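You operate a simulated robot arm through the tools that you are given. There is no shell and no other tool.

Carry out the task below with a simulated robot arm. There is one attempt and no reset: what you move stays moved.

JOB
Tip the cold tea into the red bucket and refill the grey mug to its line from the flask.
Fine: stand the mug back on the cork coaster before you pour; press the flask's key to open it and again to shut it; put the flask back. Set down upright: grey mug, red flask.
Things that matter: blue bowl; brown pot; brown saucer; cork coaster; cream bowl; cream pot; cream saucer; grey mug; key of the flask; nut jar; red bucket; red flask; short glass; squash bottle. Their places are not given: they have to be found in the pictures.

Only the result counts: the job must be done as asked and must still hold three seconds after the hand-in. Knocking over, shifting, dropping, spilling or breaking anything else fails it.

ROBOT AND FRAMES
A 7-joint arm with a two-finger parallel gripper, fixed in place. Base frame: the origin is on the floor under the middle of its stand, x ahead of it, y to its left, z up; the work surface is at about z = 0.78. Lengths are in m, angles in rad, forces in N, time in s.
With the tool pointing down near the work surface it reaches from about 0.22 to 0.68 m from the base axis. Its first joint turns from -1.152 to 1.152 rad. Payload 2.4 kg.
Tool frame: the origin (TCP) lies between the finger pads and is the grasp point; the fingertips stand 0.03 m ahead of it; z points along the fingers, y is the line along which they close. Largest opening 0.094 m; finger width 0.028, thickness 0.01; the body of the gripper, 0.05 by 0.096 m, starts 0.055 m behind the TCP.
Orientation is that of the tool frame in the base frame, as [roll, pitch, yaw] about the fixed x, y, z axes, in that order (R = Rz(yaw) Ry(pitch) Rx(roll)). With the fingers straight down and closing along the base's y, the tool's x points along the base's -x, its y along +y and its z along -z.

CONTROLS
- The arm moves only by the tool play_rows. Its argument "plan" is a list of rows, each a list of 6 numbers: the shift along the tool's x, y, z in units of 20 mm (1.0 is 20 mm), then the turn, a rotation vector about the tool's x, y, z in units of 8 degrees (1.0 is 8 degrees). In form: [[x, y, z, wx, wy, wz], ...]. A call has 1 to 20 rows; each row shifts and turns the commanded pose from where the row before left it, along the tool's axes as they then stand. "fingers" is the opening, from 0 (shut) to 1 (fully open), set as the call begins (left out, the last holds). A call with a number of a shift or a turn outside -1 to 1 is refused whole. A row lasts 0.2 s, in which the tool goes at most 0.05 m and 0.15 rad; a call with a longer step from one row to the next is refused whole, and so is a gripper value outside its range. Where a pose cannot be reached the arm comes as near as it can. A force on the tool above 40 N (or 10 N above the force at the start of the call, whichever is more), or a blocked arm, ends the call early, and 0.2 s more pass. The fingers move at their own pace (about 0.153 m/s each) and stop on an object; they squeeze with about 26 N. The grip force told is the motor's: it shows also when the fingers shut on nothing. Time passes only in rows, and 0.2 s behind the last, so rows that do not move let the fingers close. It gives the time, the measured TCP pose, the force on the tool (base axes), the opening and the grip force at its end, in the units of the frame above (readings bear some noise), with the torque about the TCP (base axes, N m) and any sound that the robot's microphone picked up, and new pictures: "views" is both (left out), scene, wrist or none.
- Cameras (640 x 400 px; columns grow to the right, rows downward): "scene" is fixed at [0.0445, 0.4927, 1.43]; the picture's right is [-0.57, -0.82, 0.00], its down [-0.58, 0.41, -0.70] and it looks along [0.57, -0.40, -0.71] (base axes); focal length 214 px, centre (320, 200). "wrist" rides on the gripper at [0.076, 0.014, -0.102] in the tool frame; the picture's right is [-0.18, 0.98, 0.00], its down [-0.75, -0.14, -0.64] and it looks along [-0.63, -0.12, 0.77] (tool axes); focal length 243 px, centre (320, 200).
- locate(camera, pixels): for up to 12 pixels [column, row] of the newest picture of that camera ("zoom" is the newest enlarged one), the place [x, y, z] in the base frame of the surface seen there, good to about 0.002 m. No time passes.
- close_up(camera, box): a new picture of the part [left, top, right, bottom] of that camera's present view, enlarged. No time passes.
- sign_off(): hands the job in; it is judged then, once.

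Leave the gripper open and the arm clear of the work at the hand-in unless told otherwise.

The tools are called after "Call:" as name(argument=value, ...) on one line, values as JSON. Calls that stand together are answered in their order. play_rows: Moves the arm, as the interface text tells. Its arguments: {"type":"object","properties":{"plan":{"type":"array","items":{"type":"array","items":{"type":"number"}}},"fingers":{"type":"number"},"views":{"type":"string","enum":["both","scene","wrist","none"]}},"required":["plan"]} The other tools are called the same way: locate (camera, pixels) gives the place of the surface under pixels of a picture; close_up (camera, box) takes an enlarged picture of a part of a camera's view; sign_off () hands the job in.

At the start:

```text
t: 0.0
ee_pos: [0.4397, -0.1237, 1.2338]
ee_rot: [3.141, 0.0, 3.14]
ft_force: [0.3, -0.3, -0.1]
torque: [0.04, 0.0, -0.04]
grip_width: 0.094
grasp_force: 0.1
```

scene: 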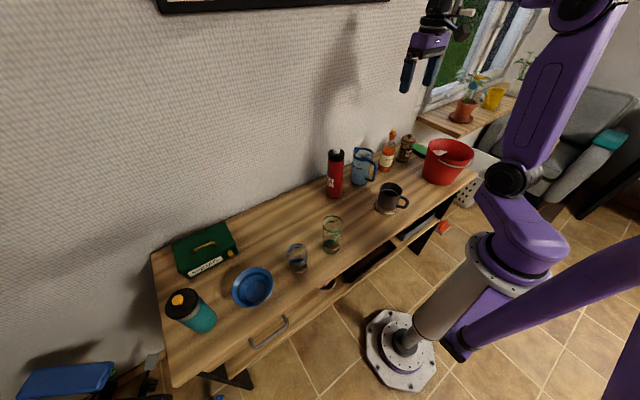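
wrist: 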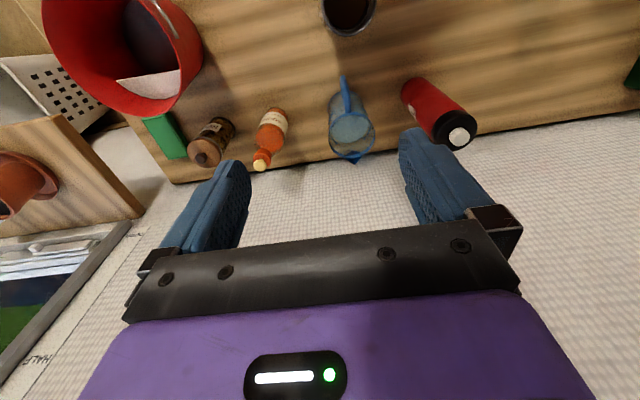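

I see the red flask near (335,173), the grey mug near (390,198) on what looks like a coaster, and the red bucket near (447,160). I will take enlarged pictures to see them better.

Call:
close_up(camera="scene", box=[300, 120, 490, 240])

Call:
close_up(camera="wrist", box=[280, 0, 500, 140])

```text
3.33 times, centred on (395, 180) of scene
```

zoom: 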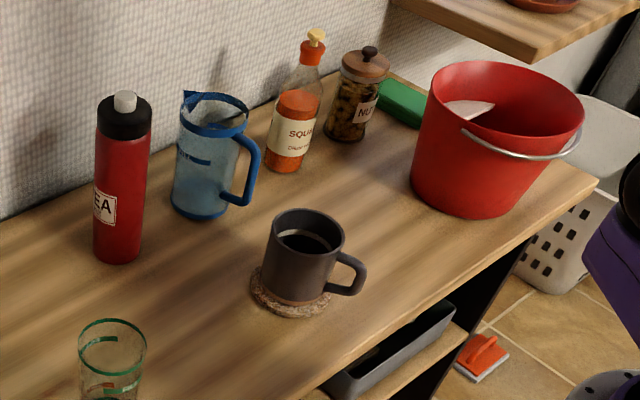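

```text
2.86 times, centred on (390, 70) of wrist
```

zoom: 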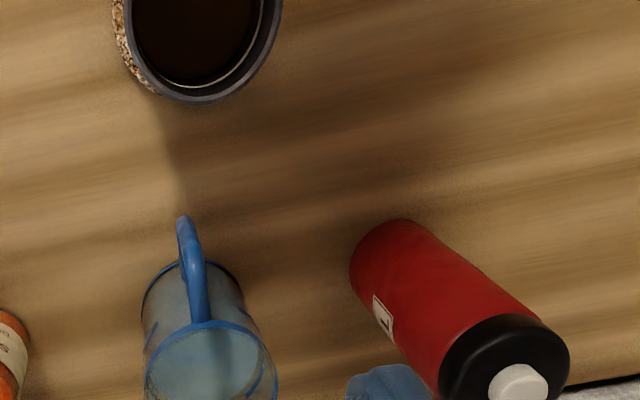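

The mug with tea stands on the coaster and its handle points toward the base and right. I'll measure points on mug, coaster, flask and bucket in the scene picture.

Call:
close_up(camera="scene", box=[360, 170, 424, 210])

Call:
locate(camera="scene", pixels=[[337, 151], [335, 153], [335, 175], [334, 196], [375, 208], [391, 193], [404, 203], [447, 160], [430, 182], [425, 150], [471, 152], [440, 143]])

```text
10.00 times, centred on (392, 190) of scene
```

zoom: 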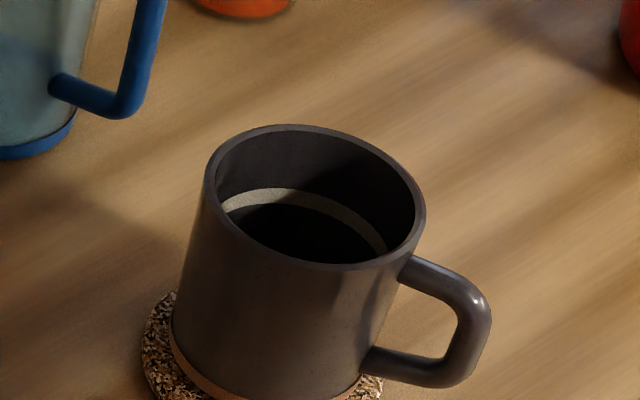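

```text
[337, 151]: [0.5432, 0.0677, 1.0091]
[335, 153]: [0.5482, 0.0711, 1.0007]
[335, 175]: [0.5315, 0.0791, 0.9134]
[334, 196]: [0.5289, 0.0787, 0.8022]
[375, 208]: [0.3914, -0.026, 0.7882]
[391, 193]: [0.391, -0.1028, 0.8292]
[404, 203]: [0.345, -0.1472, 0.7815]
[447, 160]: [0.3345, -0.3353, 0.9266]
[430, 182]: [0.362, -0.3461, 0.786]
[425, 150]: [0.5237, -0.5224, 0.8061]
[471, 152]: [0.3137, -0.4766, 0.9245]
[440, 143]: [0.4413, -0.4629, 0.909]
```

The mug rim, the pale line inside and the handle show well in the zoom. I'll locate these points in it.

Call:
locate(camera="zoom", pixels=[[210, 175], [419, 215], [300, 128], [310, 265], [300, 195], [300, 235], [245, 210], [370, 225], [478, 310], [420, 375], [435, 270], [160, 350]])

Call:
close_up(camera="scene", box=[312, 140, 376, 180])

```text
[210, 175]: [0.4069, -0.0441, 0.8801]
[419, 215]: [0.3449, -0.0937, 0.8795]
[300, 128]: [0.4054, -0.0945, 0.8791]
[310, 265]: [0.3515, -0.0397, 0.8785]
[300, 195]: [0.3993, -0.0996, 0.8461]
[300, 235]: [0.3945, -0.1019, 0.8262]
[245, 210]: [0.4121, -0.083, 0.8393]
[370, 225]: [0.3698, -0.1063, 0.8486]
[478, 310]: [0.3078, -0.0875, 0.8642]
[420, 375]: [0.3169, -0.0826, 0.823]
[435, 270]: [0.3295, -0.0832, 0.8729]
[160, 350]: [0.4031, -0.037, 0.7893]
```

```text
10.00 times, centred on (344, 160) of scene
```

zoom: 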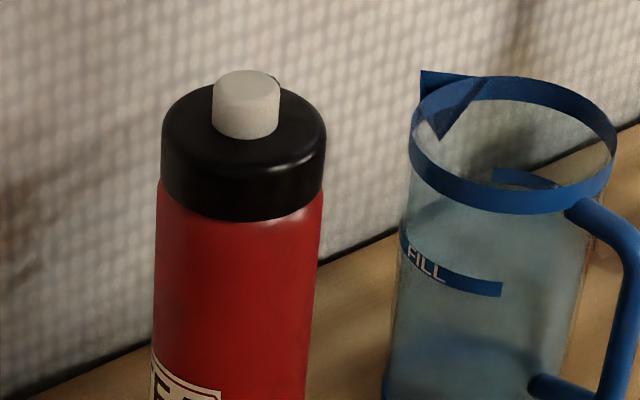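

The flask's cap is black with a pale key on top (zoom about (246,105)). I'll measure points on the cap, key and body.

Call:
locate(camera="zoom", pixels=[[246, 85], [220, 85], [275, 92], [246, 130], [172, 130], [318, 135], [240, 200], [190, 150], [300, 110], [240, 260], [160, 260], [312, 260]])

Call:
close_up(camera="scene", box=[312, 166, 376, 206])

```text
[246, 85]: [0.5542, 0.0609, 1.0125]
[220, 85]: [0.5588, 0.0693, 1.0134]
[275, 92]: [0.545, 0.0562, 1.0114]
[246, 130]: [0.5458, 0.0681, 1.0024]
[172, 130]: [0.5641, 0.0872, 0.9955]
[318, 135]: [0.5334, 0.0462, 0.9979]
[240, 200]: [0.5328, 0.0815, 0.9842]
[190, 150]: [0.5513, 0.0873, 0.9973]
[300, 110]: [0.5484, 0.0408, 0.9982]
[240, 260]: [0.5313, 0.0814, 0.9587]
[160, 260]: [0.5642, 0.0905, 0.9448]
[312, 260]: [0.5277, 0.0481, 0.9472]
```

```text
10.00 times, centred on (344, 186) of scene
```

zoom: 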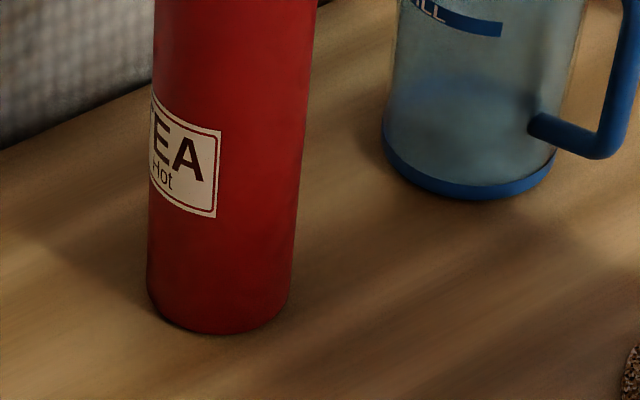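

I have mug centre about (0.377,-0.068), rim z≈0.879, handle toward the base. The flask's centre is about (0.55,0.066), key top z≈1.012. Next I measure the bucket's rim and the neighbours of the flask.

Call:
close_up(camera="scene", box=[410, 130, 490, 190])

Call:
locate(camera="scene", pixels=[[356, 152], [372, 157], [358, 183], [366, 187], [375, 176], [388, 162], [405, 152], [298, 258], [332, 235], [326, 220], [340, 220], [253, 285]])

```text
6.67 times, centred on (450, 160) of scene
```

zoom: 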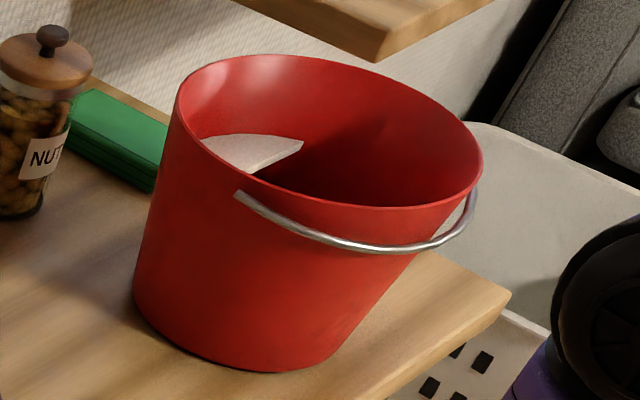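

```text
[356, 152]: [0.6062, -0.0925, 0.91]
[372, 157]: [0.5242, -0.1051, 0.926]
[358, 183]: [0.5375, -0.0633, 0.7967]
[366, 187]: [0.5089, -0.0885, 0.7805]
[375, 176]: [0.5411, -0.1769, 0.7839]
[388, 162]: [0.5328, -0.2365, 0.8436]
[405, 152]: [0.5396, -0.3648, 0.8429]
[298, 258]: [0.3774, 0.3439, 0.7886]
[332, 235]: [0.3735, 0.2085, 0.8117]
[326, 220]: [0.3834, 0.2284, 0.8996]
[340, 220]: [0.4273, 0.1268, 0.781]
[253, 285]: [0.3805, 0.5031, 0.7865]
```

Call:
locate(camera="zoom", pixels=[[180, 95], [475, 175], [285, 58], [330, 205], [420, 92], [215, 170], [270, 150], [340, 180], [400, 160], [150, 310], [280, 368], [330, 245]])

Call:
close_up(camera="scene", box=[340, 140, 404, 180])

```text
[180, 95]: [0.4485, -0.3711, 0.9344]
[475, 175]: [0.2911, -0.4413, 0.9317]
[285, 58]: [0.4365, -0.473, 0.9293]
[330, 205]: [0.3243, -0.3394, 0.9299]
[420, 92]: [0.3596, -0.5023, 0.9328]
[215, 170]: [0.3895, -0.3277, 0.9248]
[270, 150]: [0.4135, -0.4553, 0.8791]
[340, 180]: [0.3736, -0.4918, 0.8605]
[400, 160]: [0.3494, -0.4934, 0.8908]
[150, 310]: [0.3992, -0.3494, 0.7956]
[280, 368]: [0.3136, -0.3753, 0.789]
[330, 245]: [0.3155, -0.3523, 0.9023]
```

```text
10.00 times, centred on (372, 160) of scene
```

zoom: 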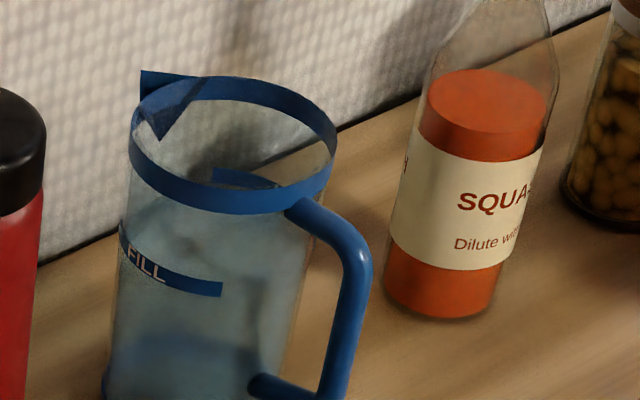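

Bucket: centre about (0.373,-0.414), rim radius ≈0.087, rim z≈0.932. Now the pitcher's edges next to the flask, and the wall.

Call:
locate(camera="zoom", pixels=[[134, 150], [332, 155], [240, 208], [190, 90], [165, 130], [115, 250], [109, 380], [365, 275], [70, 60], [300, 40], [145, 75], [60, 290]])

Call:
close_up(camera="wrist", box=[400, 60, 496, 120])

```text
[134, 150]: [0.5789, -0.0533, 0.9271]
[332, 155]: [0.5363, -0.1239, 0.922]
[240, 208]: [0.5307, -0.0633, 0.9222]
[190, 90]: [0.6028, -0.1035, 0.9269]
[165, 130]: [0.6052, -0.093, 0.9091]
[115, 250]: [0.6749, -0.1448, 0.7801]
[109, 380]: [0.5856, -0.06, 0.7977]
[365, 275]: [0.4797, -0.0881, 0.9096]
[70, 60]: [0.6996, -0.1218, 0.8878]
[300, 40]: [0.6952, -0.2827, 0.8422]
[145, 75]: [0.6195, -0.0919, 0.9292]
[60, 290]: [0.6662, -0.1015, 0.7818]
```

```text
6.67 times, centred on (448, 90) of wrist
```

zoom: 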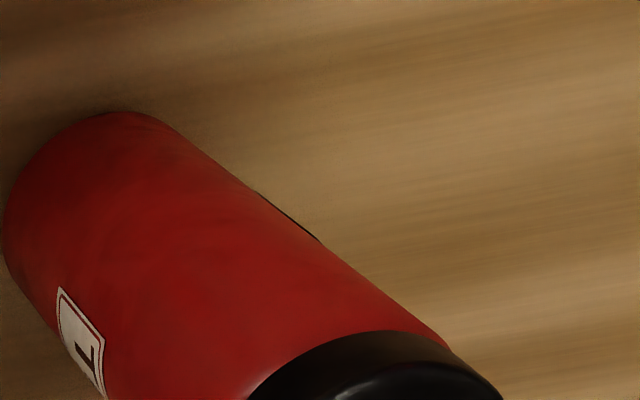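

Pitcher centre is about (0.56,-0.09), so the gap to the flask is about 8 cm; the wall is at x≈0.70. I look closely at the flask's cap in the wrist view near (450,130).

Call:
close_up(camera="wrist", box=[412, 100, 492, 150])

Call:
close_up(camera="wrist", box=[310, 0, 390, 50])

```text
8.00 times, centred on (452, 125) of wrist
```

zoom: 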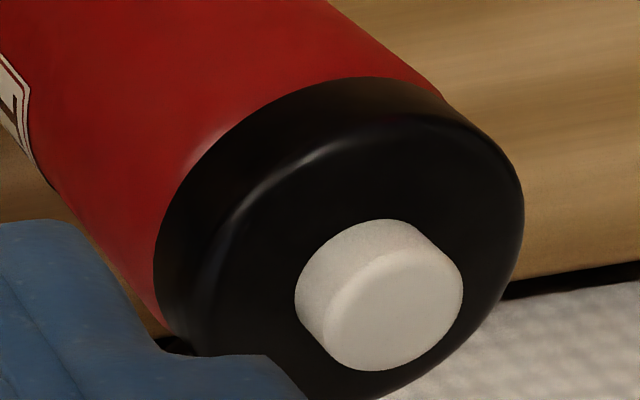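

```text
8.00 times, centred on (350, 25) of wrist
```

zoom: 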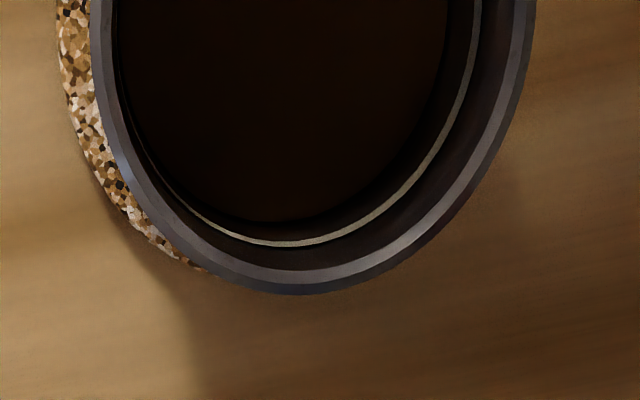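

The flask's cap is round and symmetric with a pale key in the middle; the mug's tea stands below the pale line. Now I test in free air, at about z=1.23, how far the tool can be tilted so the fingers point ahead (turn about tool -y), before touching anything.

Call:
play_rows(plan=[[0, 0, 0, 0, -1, 0], [0, 0, 0, 0, -1, 0], [0, 0, 0, 0, -1, 0], [0, 0, 0, 0, -1, 0], [0, 0, 0, 0, -1, 0], [0, 0, 0, 0, -1, 0]], views="scene")

```text
t: 1.4
ee_pos: [0.4386, -0.1248, 1.2335]
ee_rot: [-3.14, 0.839, 3.141]
ft_force: [0.8, 0.1, -0.3]
torque: [-0.01, 0.01, -0.02]
grip_width: 0.094
grasp_force: 0.1
```

scene: 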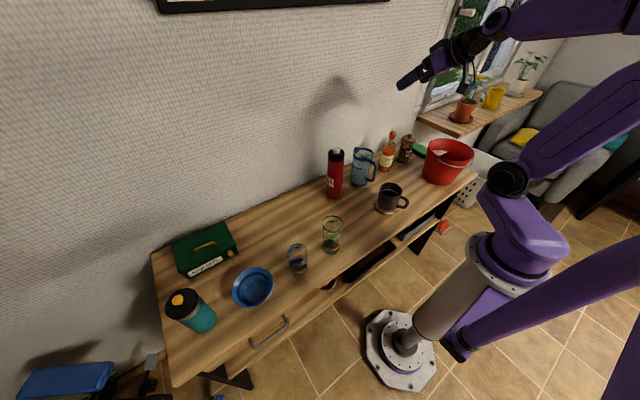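

The arm follows exactly. I continue tilting to past horizontal (another 7 rows, 104° in total).

Call:
play_rows(plan=[[0, 0, 0, 0, -1, 0], [0, 0, 0, 0, -1, 0], [0, 0, 0, 0, -1, 0], [0, 0, 0, 0, -1, 0], [0, 0, 0, 0, -1, 0], [0, 0, 0, 0, -1, 0], [0, 0, 0, 0, -1, 0]], views="both")

```text
t: 3.0
ee_pos: [0.4521, -0.1246, 1.2382]
ee_rot: [0.0, 1.325, 0.0]
ft_force: [0.5, -0.1, 0.4]
torque: [-0.05, -0.02, 0.0]
grip_width: 0.0938
grasp_force: 0.0
out of reach, approached as far as the arm can: row 3, 6, 7
```

scene: 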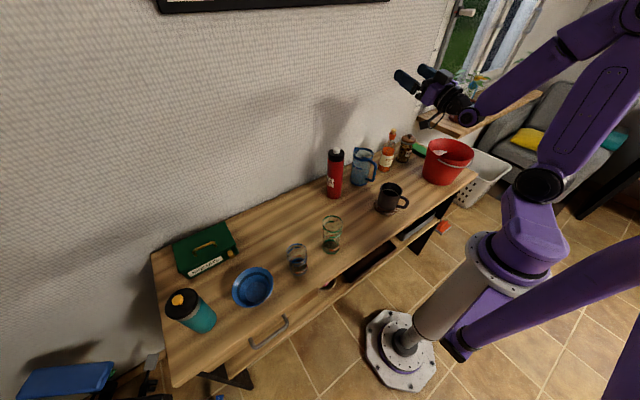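
wrist: 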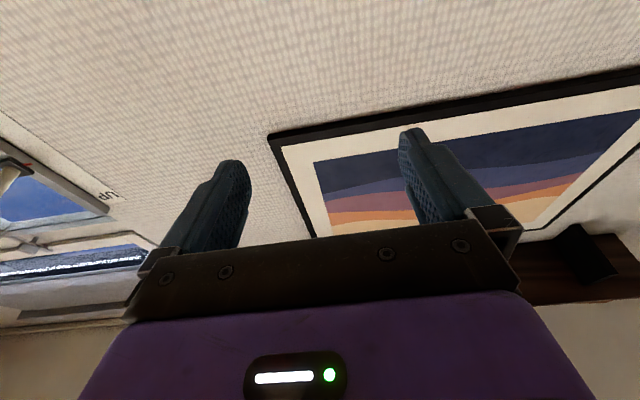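

The arm can point the fingers ahead and slightly up with the camera below (row limits slight). For emptying the mug I'd rather have the tool point sideways with the camera up. I tilt back to straight down (13 rows of +8°).

Call:
play_rows(plan=[[0, 0, 0, 0, 1, 0], [0, 0, 0, 0, 1, 0], [0, 0, 0, 0, 1, 0], [0, 0, 0, 0, 1, 0], [0, 0, 0, 0, 1, 0], [0, 0, 0, 0, 1, 0], [0, 0, 0, 0, 1, 0], [0, 0, 0, 0, 1, 0], [0, 0, 0, 0, 1, 0], [0, 0, 0, 0, 1, 0], [0, 0, 0, 0, 1, 0], [0, 0, 0, 0, 1, 0], [0, 0, 0, 0, 1, 0]], views="none")

```text
t: 5.8
ee_pos: [0.452, -0.1286, 1.2395]
ee_rot: [-3.141, -0.002, 3.141]
ft_force: [-0.2, 0.1, 0.0]
torque: [0.02, -0.02, 0.03]
grip_width: 0.0941
grasp_force: 0.0
out of reach, approached as far as the arm can: row 5
```

Now straight down again at (0.452,-0.129,1.240). I move in free air to above the bucket (0.373,-0.414) at z≈1.13 to test the tipping pose there.

Call:
play_rows(plan=[[0.263, -0.951, 0.367, 0, 0, 0], [0.263, -0.951, 0.367, 0, 0, 0], [0.263, -0.951, 0.367, 0, 0, 0], [0.263, -0.951, 0.367, 0, 0, 0], [0.263, -0.951, 0.367, 0, 0, 0], [0.263, -0.951, 0.367, 0, 0, 0], [0.263, -0.951, 0.367, 0, 0, 0], [0.263, -0.951, 0.367, 0, 0, 0], [0.263, -0.951, 0.367, 0, 0, 0], [0.263, -0.951, 0.367, 0, 0, 0], [0.263, -0.951, 0.367, 0, 0, 0], [0.263, -0.951, 0.367, 0, 0, 0], [0.263, -0.951, 0.367, 0, 0, 0], [0.263, -0.951, 0.367, 0, 0, 0], [0.263, -0.951, 0.367, 0, 0, 0]], views="both")

```text
t: 9.0
ee_pos: [0.3726, -0.4134, 1.1301]
ee_rot: [3.141, 0.0, 3.141]
ft_force: [0.3, -0.4, 0.3]
torque: [0.0, -0.01, 0.01]
grip_width: 0.0937
grasp_force: 0.1
```

scene: 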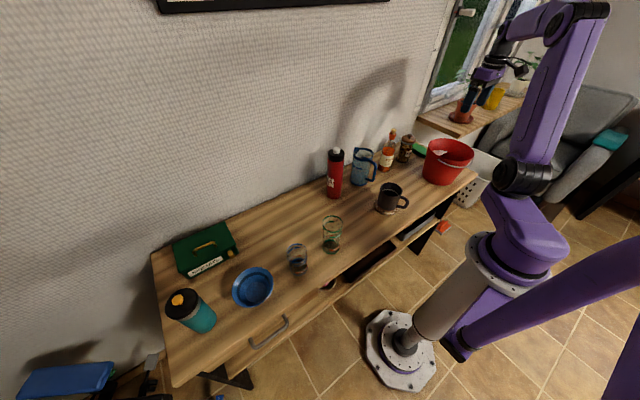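
wrist: 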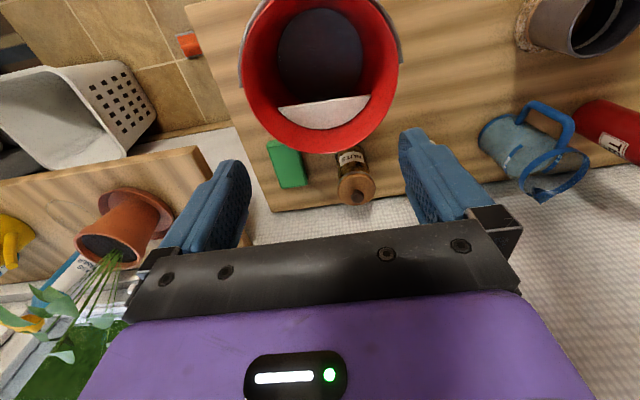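

The tool follows well here. I check where the window sill and its pots are, so the arm keeps clear, then turn the tool about its axis by 9 rows of -8° as a test.

Call:
locate(camera="wrist", pixels=[[120, 220], [100, 260], [200, 150], [180, 180], [10, 240], [320, 50], [320, 110], [545, 30], [352, 185], [285, 165], [60, 370], [110, 200]])

Call:
play_rows(plan=[[0, 0, 0, 0, 0, -1], [0, 0, 0, 0, 0, -1], [0, 0, 0, 0, 0, -1], [0, 0, 0, 0, 0, -1], [0, 0, 0, 0, 0, -1], [0, 0, 0, 0, 0, -1], [0, 0, 0, 0, 0, -1], [0, 0, 0, 0, 0, -1], [0, 0, 0, 0, 0, -1]], views="both")

```text
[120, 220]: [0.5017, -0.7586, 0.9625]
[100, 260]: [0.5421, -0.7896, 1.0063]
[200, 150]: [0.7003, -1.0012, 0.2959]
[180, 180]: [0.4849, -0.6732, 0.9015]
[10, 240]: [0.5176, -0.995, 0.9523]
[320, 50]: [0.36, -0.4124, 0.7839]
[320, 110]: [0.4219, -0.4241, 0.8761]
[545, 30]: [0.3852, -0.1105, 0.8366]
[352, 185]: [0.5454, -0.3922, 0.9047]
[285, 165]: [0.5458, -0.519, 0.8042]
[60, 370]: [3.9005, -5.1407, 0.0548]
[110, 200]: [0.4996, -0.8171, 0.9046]
```

```text
t: 11.0
ee_pos: [0.3719, -0.4129, 1.1296]
ee_rot: [-3.14, 0.0, -1.881]
ft_force: [-0.6, 0.4, -0.4]
torque: [0.02, -0.01, -0.01]
grip_width: 0.0942
grasp_force: 0.1
```

scene: 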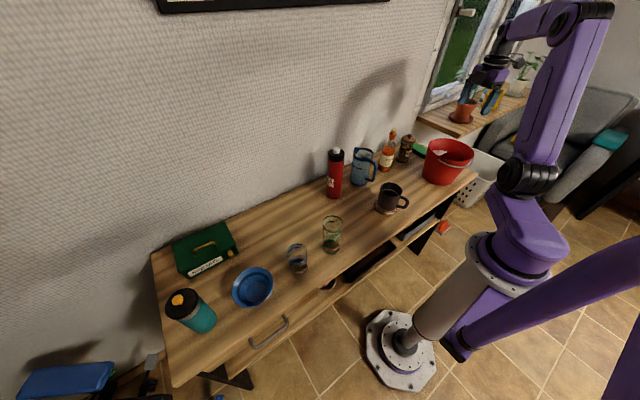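
wrist: 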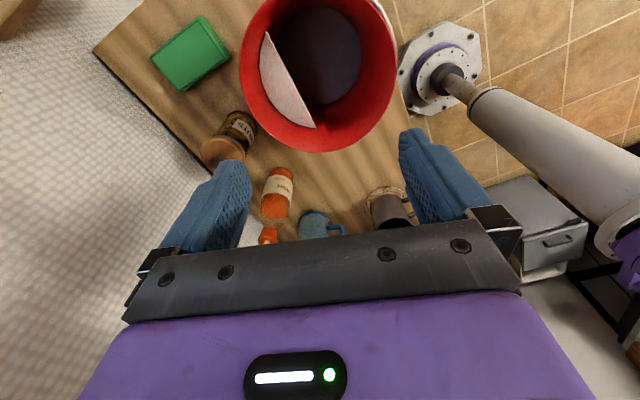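

Yaw is -1.88 as planned. Now I test tipping here: 12 rows of +8° about tool y, so that the fingers come to point toward -y with the camera above.

Call:
play_rows(plan=[[0, 0, 0, 0, 1, 0], [0, 0, 0, 0, 1, 0], [0, 0, 0, 0, 1, 0], [0, 0, 0, 0, 1, 0], [0, 0, 0, 0, 1, 0], [0, 0, 0, 0, 1, 0], [0, 0, 0, 0, 1, 0], [0, 0, 0, 0, 1, 0], [0, 0, 0, 0, 1, 0], [0, 0, 0, 0, 1, 0], [0, 0, 0, 0, 1, 0], [0, 0, 0, 0, 1, 0]], views="both")

```text
t: 13.6
ee_pos: [0.3718, -0.4133, 1.1299]
ee_rot: [-0.012, -1.463, 1.269]
ft_force: [-0.1, -0.3, 0.5]
torque: [-0.01, 0.02, 0.01]
grip_width: 0.0942
grasp_force: 0.0
```

scene: 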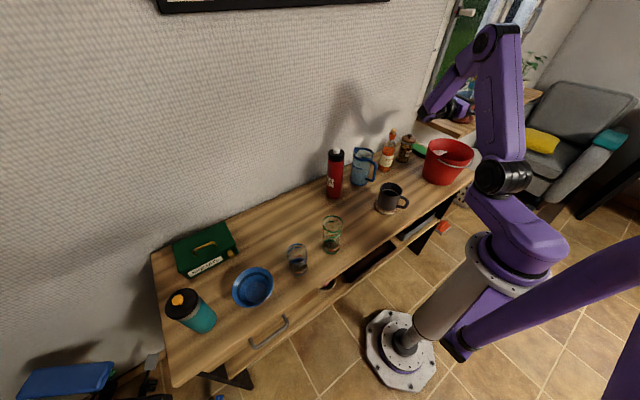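
wrist: 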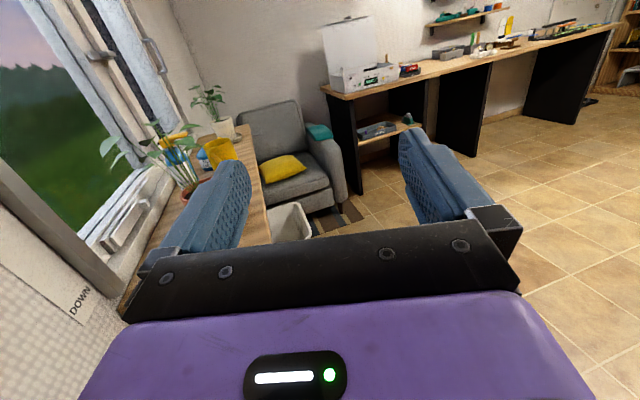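

It reaches this pose exactly. I test three more rows (120°), which is as far as I would need.

Call:
play_rows(plan=[[0, 0, 0, 0, 1, 0], [0, 0, 0, 0, 1, 0], [0, 0, 0, 0, 1, 0]], views="scene")

```text
t: 14.4
ee_pos: [0.372, -0.4139, 1.1302]
ee_rot: [-0.001, -1.046, 1.258]
ft_force: [-1.0, 0.1, 0.5]
torque: [-0.01, -0.01, 0.0]
grip_width: 0.094
grasp_force: 0.1
```

scene: 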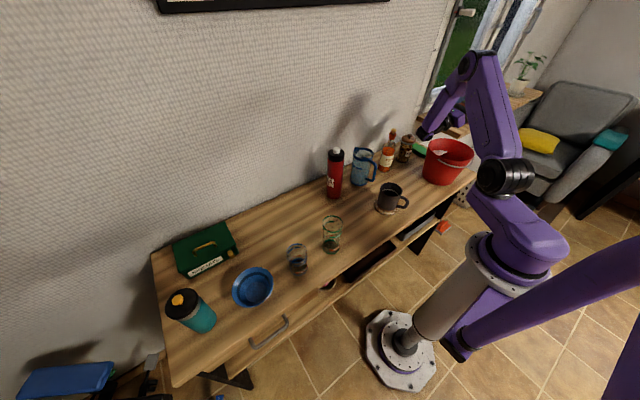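

It reaches 120° too, so the mug can be emptied this way. Now I tilt back (15 rows) and then test a pouring pose for the flask.

Call:
play_rows(plan=[[0, 0, 0, 0, -1, 0], [0, 0, 0, 0, -1, 0], [0, 0, 0, 0, -1, 0], [0, 0, 0, 0, -1, 0], [0, 0, 0, 0, -1, 0], [0, 0, 0, 0, -1, 0], [0, 0, 0, 0, -1, 0], [0, 0, 0, 0, -1, 0], [0, 0, 0, 0, -1, 0], [0, 0, 0, 0, -1, 0], [0, 0, 0, 0, -1, 0], [0, 0, 0, 0, -1, 0], [0, 0, 0, 0, -1, 0], [0, 0, 0, 0, -1, 0], [0, 0, 0, 0, -1, 0]], views="none")

Call:
play_rows(plan=[[0, 0, 0, 0, 0, 1], [0, 0, 0, 0, 0, 1], [0, 0, 0, 0, 0, 1], [0, 0, 0, 0, 0, 1], [0, 0, 0, 0, 0, 1], [0, 0, 0, 0, 0, 1], [0, 0, 0, 0, 0, 1], [0, 0, 0, 0, 0, 1], [0, 0, 0, 0, 0, 1]], views="none")

```text
t: 17.6
ee_pos: [0.3729, -0.4133, 1.1303]
ee_rot: [-3.141, 0.002, -1.883]
ft_force: [0.4, -0.7, -1.0]
torque: [0.02, -0.04, -0.05]
grip_width: 0.0941
grasp_force: 0.1
```

```text
t: 19.6
ee_pos: [0.371, -0.4123, 1.1312]
ee_rot: [3.141, 0.001, 3.137]
ft_force: [-0.5, 0.2, -0.9]
torque: [-0.02, 0.02, 0.01]
grip_width: 0.094
grasp_force: 0.0
```

Straight down at (0.371,-0.412,1.131). I move along +y to about y≈-0.01 at the same height.

Call:
play_rows(plan=[[0, 1, 0, 0, 0, 0], [0, 1, 0, 0, 0, 0], [0, 1, 0, 0, 0, 0], [0, 1, 0, 0, 0, 0], [0, 1, 0, 0, 0, 0], [0, 1, 0, 0, 0, 0], [0, 1, 0, 0, 0, 0], [0, 1, 0, 0, 0, 0], [0, 1, 0, 0, 0, 0], [0, 1, 0, 0, 0, 0], [0, 1, 0, 0, 0, 0], [0, 1, 0, 0, 0, 0], [0, 1, 0, 0, 0, 0], [0, 1, 0, 0, 0, 0], [0, 1, 0, 0, 0, 0], [0, 1, 0, 0, 0, 0], [0, 1, 0, 0, 0, 0], [0, 1, 0, 0, 0, 0], [0, 1, 0, 0, 0, 0], [0, 1, 0, 0, 0, 0]], views="both")

```text
t: 23.8
ee_pos: [0.3726, -0.0137, 1.1299]
ee_rot: [3.14, 0.001, -3.14]
ft_force: [0.2, -0.3, 0.0]
torque: [0.02, 0.01, -0.03]
grip_width: 0.0941
grasp_force: 0.0
```

scene: 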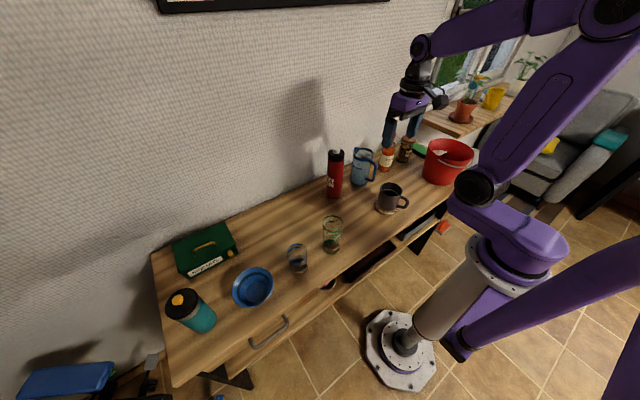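
wrist: 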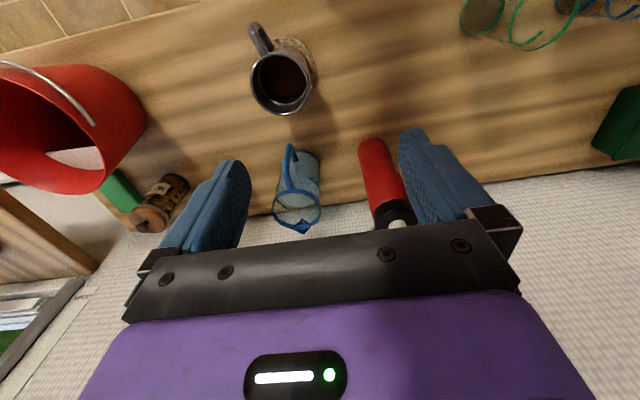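

Now I test the flask-pouring poses: go to (0.343,-0.173,1.13), and turn the tool -72° about its axis, then tilt the fingers toward +y (flask upright pose).

Call:
play_rows(plan=[[0.164, -0.886, 0, 0, 0, 0], [0.164, -0.886, 0, 0, 0, 0], [0.164, -0.886, 0, 0, 0, 0], [0.164, -0.886, 0, 0, 0, 0], [0.164, -0.886, 0, 0, 0, 0], [0.164, -0.886, 0, 0, 0, 0], [0.164, -0.886, 0, 0, 0, 0], [0.164, -0.886, 0, 0, 0, 0], [0.164, -0.886, 0, 0, 0, 0], [0, 0, 0, 0, 0, -1], [0, 0, 0, 0, 0, -1], [0, 0, 0, 0, 0, -1], [0, 0, 0, 0, 0, -1], [0, 0, 0, 0, 0, -1], [0, 0, 0, 0, 0, -1], [0, 0, 0, 0, 0, -1], [0, 0, 0, 0, 0, -1], [0, 0, 0, 0, 0, -1]], views="none")

Call:
play_rows(plan=[[0, 0, 0, 0, -1, 0], [0, 0, 0, 0, -1, 0], [0, 0, 0, 0, -1, 0], [0, 0, 0, 0, -1, 0], [0, 0, 0, 0, -1, 0], [0, 0, 0, 0, -1, 0], [0, 0, 0, 0, -1, 0], [0, 0, 0, 0, -1, 0], [0, 0, 0, 0, -1, 0], [0, 0, 0, 0, -1, 0], [0, 0, 0, 0, -1, 0]], views="both")

```text
t: 27.6
ee_pos: [0.3422, -0.1721, 1.1293]
ee_rot: [-3.141, 0.0, -1.881]
ft_force: [-0.2, 0.2, -0.6]
torque: [0.02, 0.01, 0.01]
grip_width: 0.094
grasp_force: 0.1
```

```text
t: 30.0
ee_pos: [0.3435, -0.1727, 1.1288]
ee_rot: [-3.11, 1.538, -1.852]
ft_force: [0.0, 0.2, 0.0]
torque: [0.01, -0.02, -0.03]
grip_width: 0.094
grasp_force: 0.0
```

scene: 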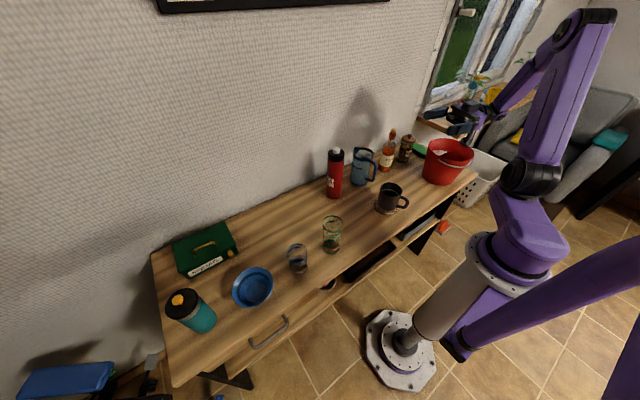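
wrist: 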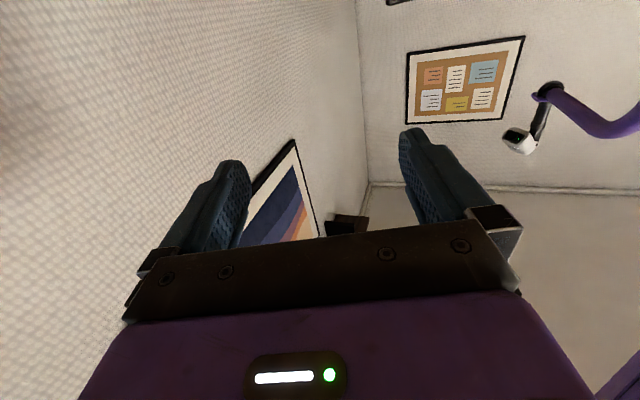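

That pose is reachable. Now I test the pouring end of the motion: tilt 11 rows to straight down, correct the yaw by 12°, then 3 rows beyond.

Call:
play_rows(plan=[[0, 0, 0, 0, 1, 0], [0, 0, 0, 0, 1, 0], [0, 0, 0, 0, 1, 0], [0, 0, 0, 0, 1, 0], [0, 0, 0, 0, 1, 0], [0, 0, 0, 0, 1, 0], [0, 0, 0, 0, 1, 0], [0, 0, 0, 0, 1, 0], [0, 0, 0, 0, 1, 0], [0, 0, 0, 0, 1, 0], [0, 0, 0, 0, 1, 0], [0, 0, 0, 0, 0, 1], [0, 0, 0, 0, 0, 0.5]], views="none")

```text
t: 32.8
ee_pos: [0.3428, -0.1719, 1.1292]
ee_rot: [3.141, -0.003, -2.096]
ft_force: [0.5, -0.2, 0.7]
torque: [0.01, 0.0, 0.03]
grip_width: 0.0938
grasp_force: 0.0
```

Now yaw is -120° as wanted. I lower to the pour height (0.3245,-0.159,0.97) and tilt 3 rows beyond vertical, looking at both views.

Call:
play_rows(plan=[[0, 0.139, 1, 0, 0, 0], [0, 0.139, 1, 0, 0, 0], [0, 0.139, 1, 0, 0, 0], [0, 0.139, 1, 0, 0, 0], [0, 0.139, 1, 0, 0, 0], [0, 0.139, 1, 0, 0, 0], [0, 0.139, 1, 0, 0, 0], [0, 0.139, 1, 0, 0, 0], [0, 0, 0, 0, 1, 0], [0, 0, 0, 0, 1, 0], [0, 0, 0, 0, 1, 0]], views="both")

```text
t: 35.2
ee_pos: [0.3232, -0.1616, 0.9693]
ee_rot: [-3.141, -0.421, -2.094]
ft_force: [-0.8, 0.2, 0.1]
torque: [-0.02, 0.0, -0.05]
grip_width: 0.0939
grasp_force: 0.1
```

scene: 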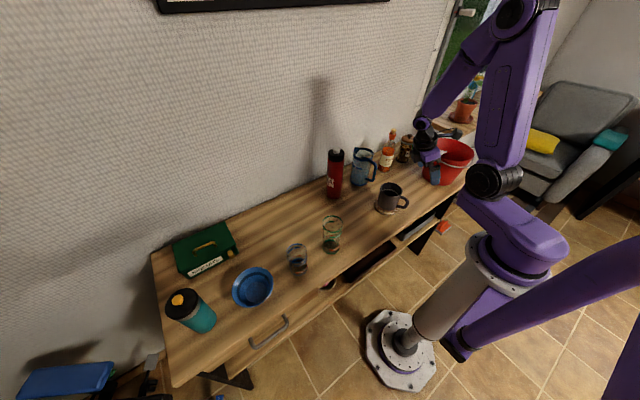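
wrist: 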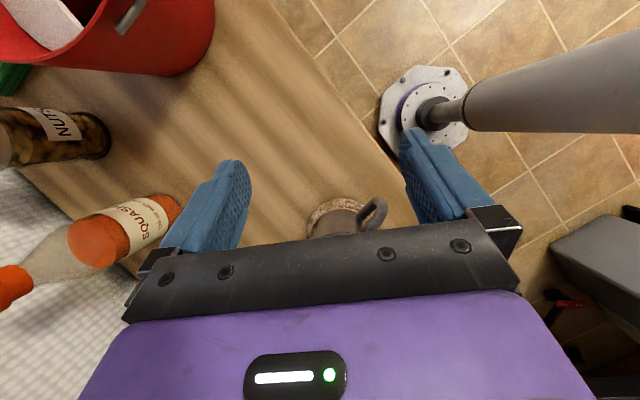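

Reachable, and the scene camera keeps a free view of the mug. Now I begin the real work: tilt back to vertical, go above the mug (0.377,-0.068) at z≈1.03 and turn the tool so that its x axis lies along the mug's handle (azimuth ≈198°).

Call:
play_rows(plan=[[0, 0, 0, 0, -1, 0], [0, 0, 0, 0, -1, 0], [0, 0, 0, 0, -1, 0], [-0.9, 0, -0.5, 0, 0, 0], [-0.9, 0, -0.5, 0, 0, 0], [-0.9, 0, -0.5, 0, 0, 0], [-0.9, 0, -0.5, 0, 0, 0], [-0.9, 0, -0.5, 0, 0, 0], [-0.9, 0, -0.5, 0, 0, 0], [0, 0, 0, 0, 0, 0.875], [0, 0, 0, 0, 0, 0.875], [0, 0, 0, 0, 0, 0.875], [0, 0, 0, 0, 0, 0.875], [0, 0, 0, 0, 0, 0.875], [0, 0, 0, 0, 0, 0.875]], views="both", fingers=1)

```text
t: 38.4
ee_pos: [0.3768, -0.0678, 1.0303]
ee_rot: [3.141, 0.001, -2.829]
ft_force: [0.4, 0.9, 0.4]
torque: [0.02, 0.01, 0.0]
grip_width: 0.0939
grasp_force: 0.1
```

scene: 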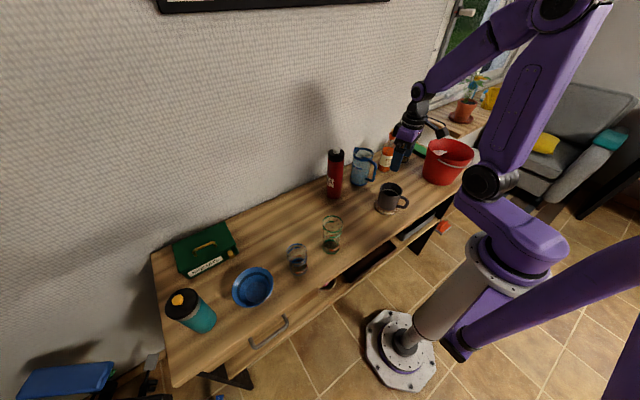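
wrist: 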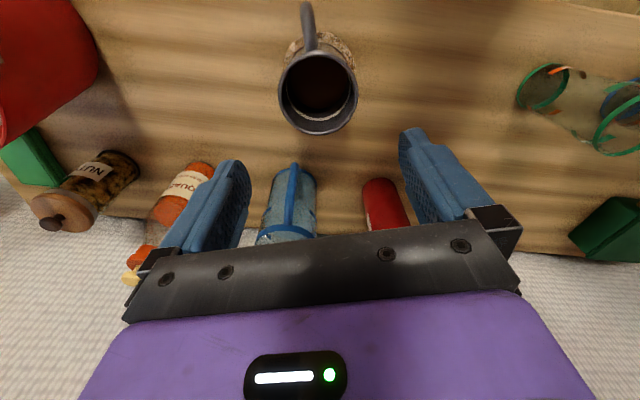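

The mug sits in the middle at (318,90) with its handle straight up in the wrist picture. I enlarge it and measure the rim.

Call:
close_up(camera="wrist", box=[256, 20, 384, 140])

```text
3.33 times, centred on (320, 80) of wrist
```

zoom: 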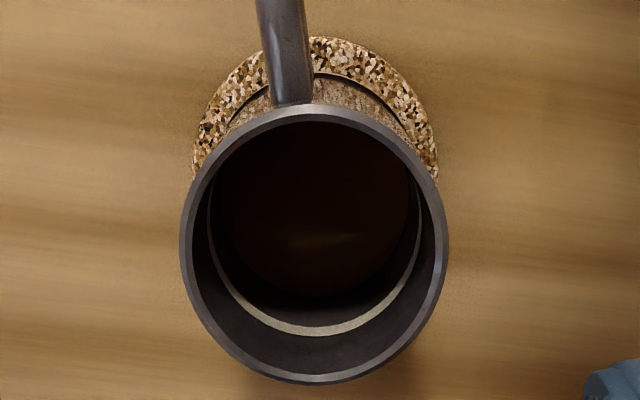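

Call:
locate(camera="zoom", pixels=[[186, 240], [443, 245], [315, 111], [315, 379], [225, 155], [405, 155], [280, 30], [318, 250], [310, 330], [215, 240], [420, 60], [205, 140]])

```text
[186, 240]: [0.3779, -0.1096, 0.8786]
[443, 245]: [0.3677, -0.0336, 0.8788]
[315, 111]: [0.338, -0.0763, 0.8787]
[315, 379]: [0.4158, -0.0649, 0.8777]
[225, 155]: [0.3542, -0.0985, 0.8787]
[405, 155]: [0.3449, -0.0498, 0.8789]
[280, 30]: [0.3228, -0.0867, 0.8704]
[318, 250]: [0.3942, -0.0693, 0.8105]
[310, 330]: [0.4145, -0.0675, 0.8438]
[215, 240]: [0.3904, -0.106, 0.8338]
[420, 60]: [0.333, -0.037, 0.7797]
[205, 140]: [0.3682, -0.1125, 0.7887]
```

The rim's centre is about (0.377,-0.0705), radius ≈0.0395, tea surface z≈0.81 and line z≈0.844. I shift 2 mm to the centre and descend to z≈0.92 first (fingertips just above the rim).

Call:
play_rows(plan=[[0, -0.12, 0.9, 0, 0, 0], [0, 0, 0.9, 0, 0, 0], [0, 0, 0.9, 0, 0, 0], [0, 0, 0.9, 0, 0, 0], [0, 0, 0.9, 0, 0, 0], [0, 0, 0.9, 0, 0, 0]], views="both")

```text
t: 39.8
ee_pos: [0.3776, -0.0697, 0.9233]
ee_rot: [-3.141, -0.001, -2.83]
ft_force: [-0.5, -0.4, -1.0]
torque: [0.05, 0.0, 0.01]
grip_width: 0.0941
grasp_force: 0.1
```

scene: 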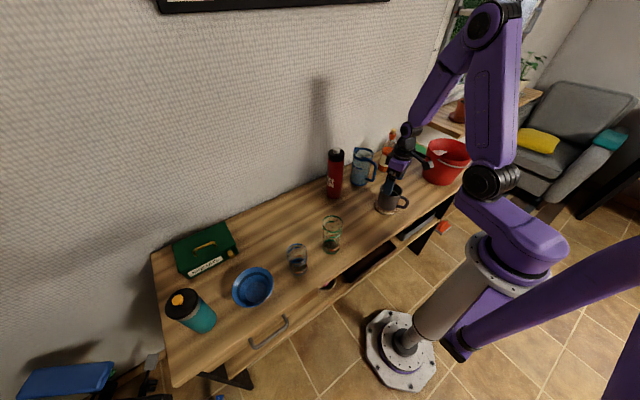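
wrist: 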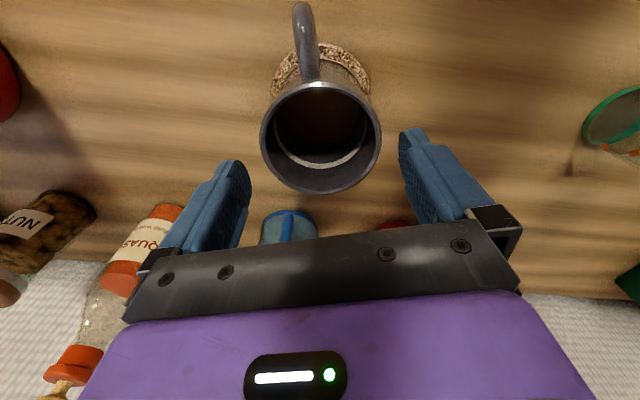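

The mug's rim spans columns 261–381, centred between the fingers. I descend to z≈0.838 in small steps, fingers straddling the rim.

Call:
play_rows(plan=[[0, 0, 0.53, 0, 0, 0], [0, 0, 0.53, 0, 0, 0], [0, 0, 0.53, 0, 0, 0], [0, 0, 0.53, 0, 0, 0], [0, 0, 0.53, 0, 0, 0], [0, 0, 0.53, 0, 0, 0], [0, 0, 0.53, 0, 0, 0], [0, 0, 0.53, 0, 0, 0]], views="both")

```text
t: 41.6
ee_pos: [0.3771, -0.0707, 0.8372]
ee_rot: [3.141, 0.0, -2.827]
ft_force: [-1.0, 0.0, 0.2]
torque: [-0.03, 0.02, 0.02]
grip_width: 0.0939
grasp_force: 0.0
```

scene: 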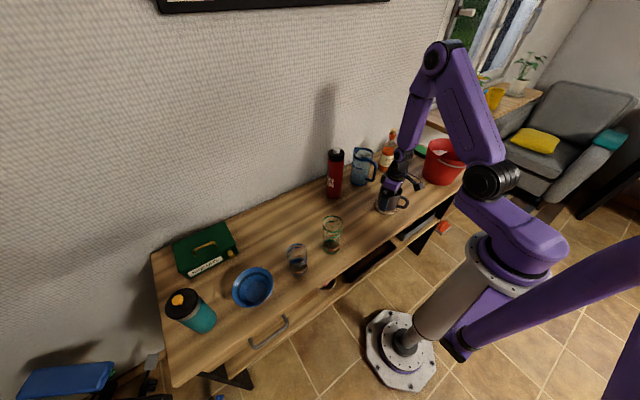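
wrist: 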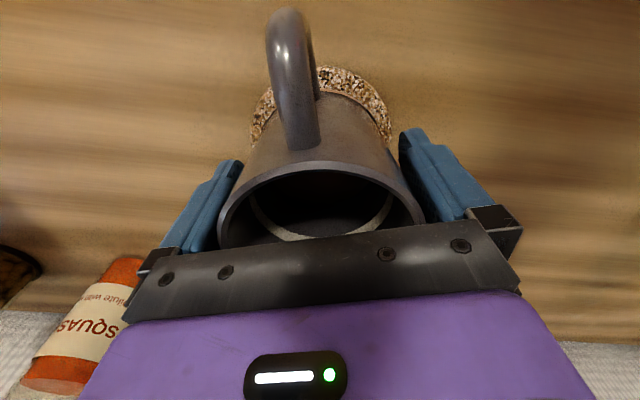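

The fingers straddle the mug's body with no contact force. I close on it (a few still rows).

Call:
play_rows(plan=[[0, 0, 0, 0, 0, 0], [0, 0, 0, 0, 0, 0], [0, 0, 0, 0, 0, 0]], fingers=0, views="both")

```text
t: 42.4
ee_pos: [0.3783, -0.0695, 0.8371]
ee_rot: [3.141, -0.001, -2.826]
ft_force: [0.5, 0.4, 0.0]
torque: [-0.03, -0.07, 0.01]
grip_width: 0.0811
grasp_force: 26.1
```

scene: 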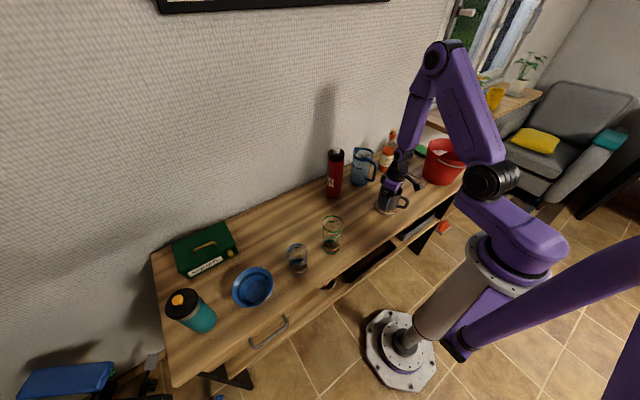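
wrist: 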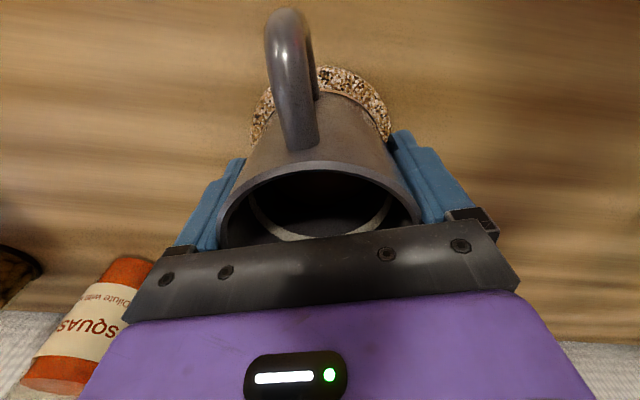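

Gripped at width 0.081 with 26 N. I lift gently straight up and watch whether the coaster stays.

Call:
play_rows(plan=[[0, 0, -0.25, 0, 0, 0], [0, 0, -0.5, 0, 0, 0], [0, 0, -0.5, 0, 0, 0], [0, 0, -0.5, 0, 0, 0], [0, 0, -0.5, 0, 0, 0], [0, 0, -0.5, 0, 0, 0]], views="both")

```text
t: 43.8
ee_pos: [0.3778, -0.0706, 0.8921]
ee_rot: [3.14, 0.0, -2.827]
ft_force: [-0.3, 0.5, -3.9]
torque: [0.02, 0.0, 0.03]
grip_width: 0.0814
grasp_force: 26.5
```

scene: 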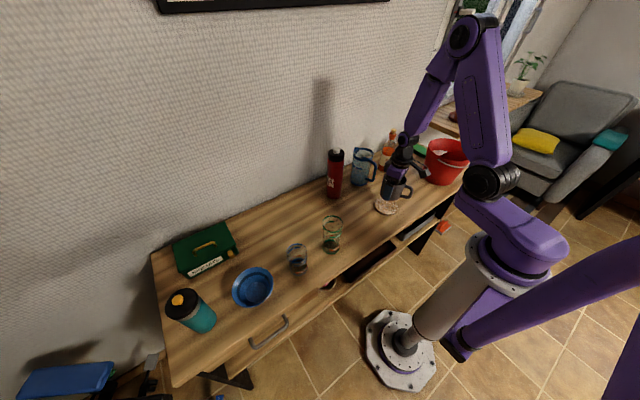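
wrist: 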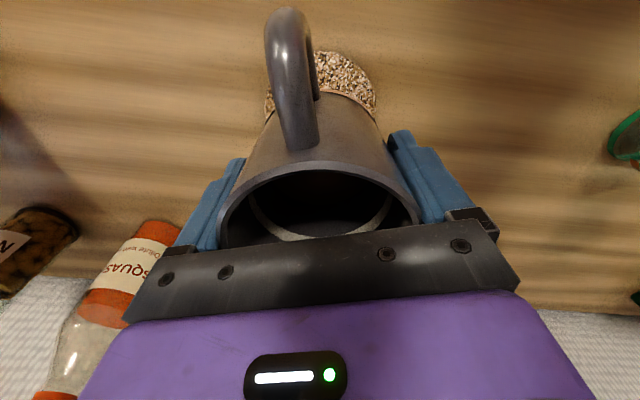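

Lifted: weight ≈3.9 N and the coaster stayed. Now that it is visible, I measure the coaster from the scene picture.

Call:
close_up(camera="scene", box=[360, 185, 424, 225])

```text
10.00 times, centred on (392, 205) of scene
```

zoom: 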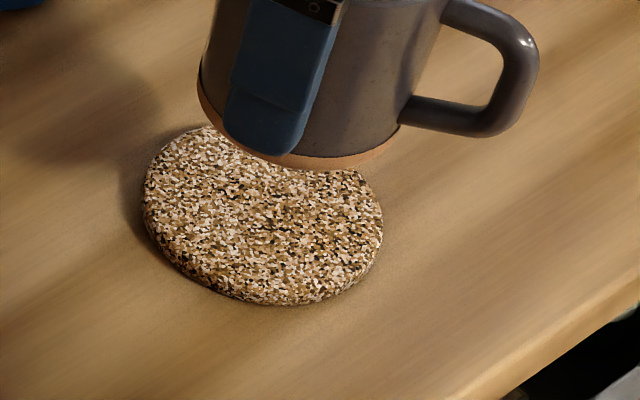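

Call:
locate(camera="zoom", pixels=[[147, 195], [378, 225], [265, 296], [340, 275], [165, 150], [260, 210], [200, 265], [370, 190]])

```text
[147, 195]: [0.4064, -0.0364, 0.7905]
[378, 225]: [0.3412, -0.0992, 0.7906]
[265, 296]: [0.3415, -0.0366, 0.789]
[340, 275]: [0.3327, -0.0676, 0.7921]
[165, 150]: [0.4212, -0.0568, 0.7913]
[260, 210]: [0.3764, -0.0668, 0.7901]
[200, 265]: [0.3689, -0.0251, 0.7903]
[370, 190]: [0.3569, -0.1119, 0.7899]
```

The coaster is centred near (0.376,-0.070), radius 0.045, top z≈0.790, so the mug was centred on it. I raise the mug to z≈1.09, keeping it upright.

Call:
play_rows(plan=[[0, 0, -0.5, 0, 0, 0], [0, 0, -1, 0, 0, 0], [0, 0, -1, 0, 0, 0], [0, 0, -1, 0, 0, 0], [0, 0, -1, 0, 0, 0], [0, 0, -1, 0, 0, 0], [0, 0, -1, 0, 0, 0], [0, 0, -1, 0, 0, 0], [0, 0, -1, 0, 0, 0], [0, 0, -1, 0, 0, 0], [0, 0, -0.4, 0, 0, 0]], views="none")

Call:
play_rows(plan=[[0.184, -0.468, 0, 0, 0, 0], [0.367, -0.935, 0, 0, 0, 0], [0.367, -0.935, 0, 0, 0, 0], [0.367, -0.935, 0, 0, 0, 0], [0.367, -0.935, 0, 0, 0, 0], [0.367, -0.935, 0, 0, 0, 0], [0.367, -0.935, 0, 0, 0, 0], [0.367, -0.935, 0, 0, 0, 0], [0.367, -0.935, 0, 0, 0, 0], [0.367, -0.935, 0, 0, 0, 0], [0.367, -0.935, 0, 0, 0, 0], [0.367, -0.935, 0, 0, 0, 0], [0.367, -0.935, 0, 0, 0, 0], [0.367, -0.935, 0, 0, 0, 0], [0.367, -0.935, 0, 0, 0, 0], [0.367, -0.935, 0, 0, 0, 0], [0.367, -0.935, 0, 0, 0, 0], [0.367, -0.935, 0, 0, 0, 0], [0.367, -0.935, 0, 0, 0, 0], [0.367, -0.935, 0, 0, 0, 0]], views="both")

```text
t: 46.2
ee_pos: [0.3781, -0.0704, 1.0887]
ee_rot: [-3.141, 0.0, -2.827]
ft_force: [1.1, -0.4, -3.8]
torque: [0.03, -0.06, -0.03]
grip_width: 0.0812
grasp_force: 25.9
```

```text
t: 50.4
ee_pos: [0.3539, -0.4597, 1.09]
ee_rot: [-3.14, -0.001, -2.827]
ft_force: [0.3, 1.1, -3.3]
torque: [0.04, -0.04, -0.02]
grip_width: 0.0812
grasp_force: 26.2
```

scene: 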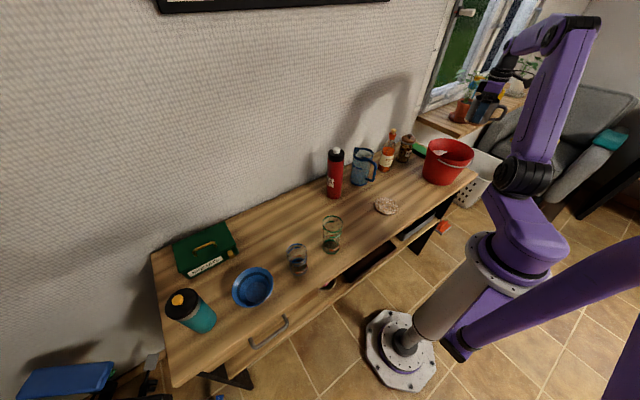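
wrist: 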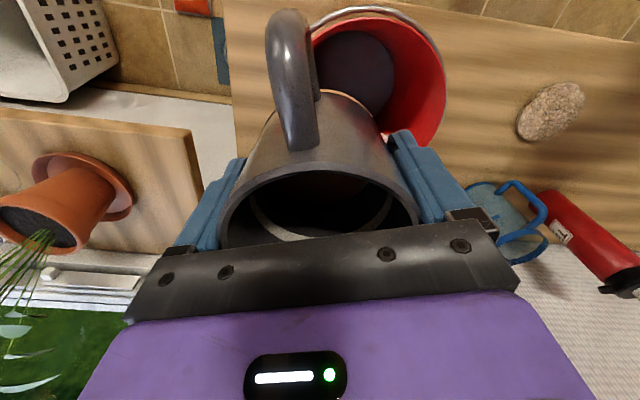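

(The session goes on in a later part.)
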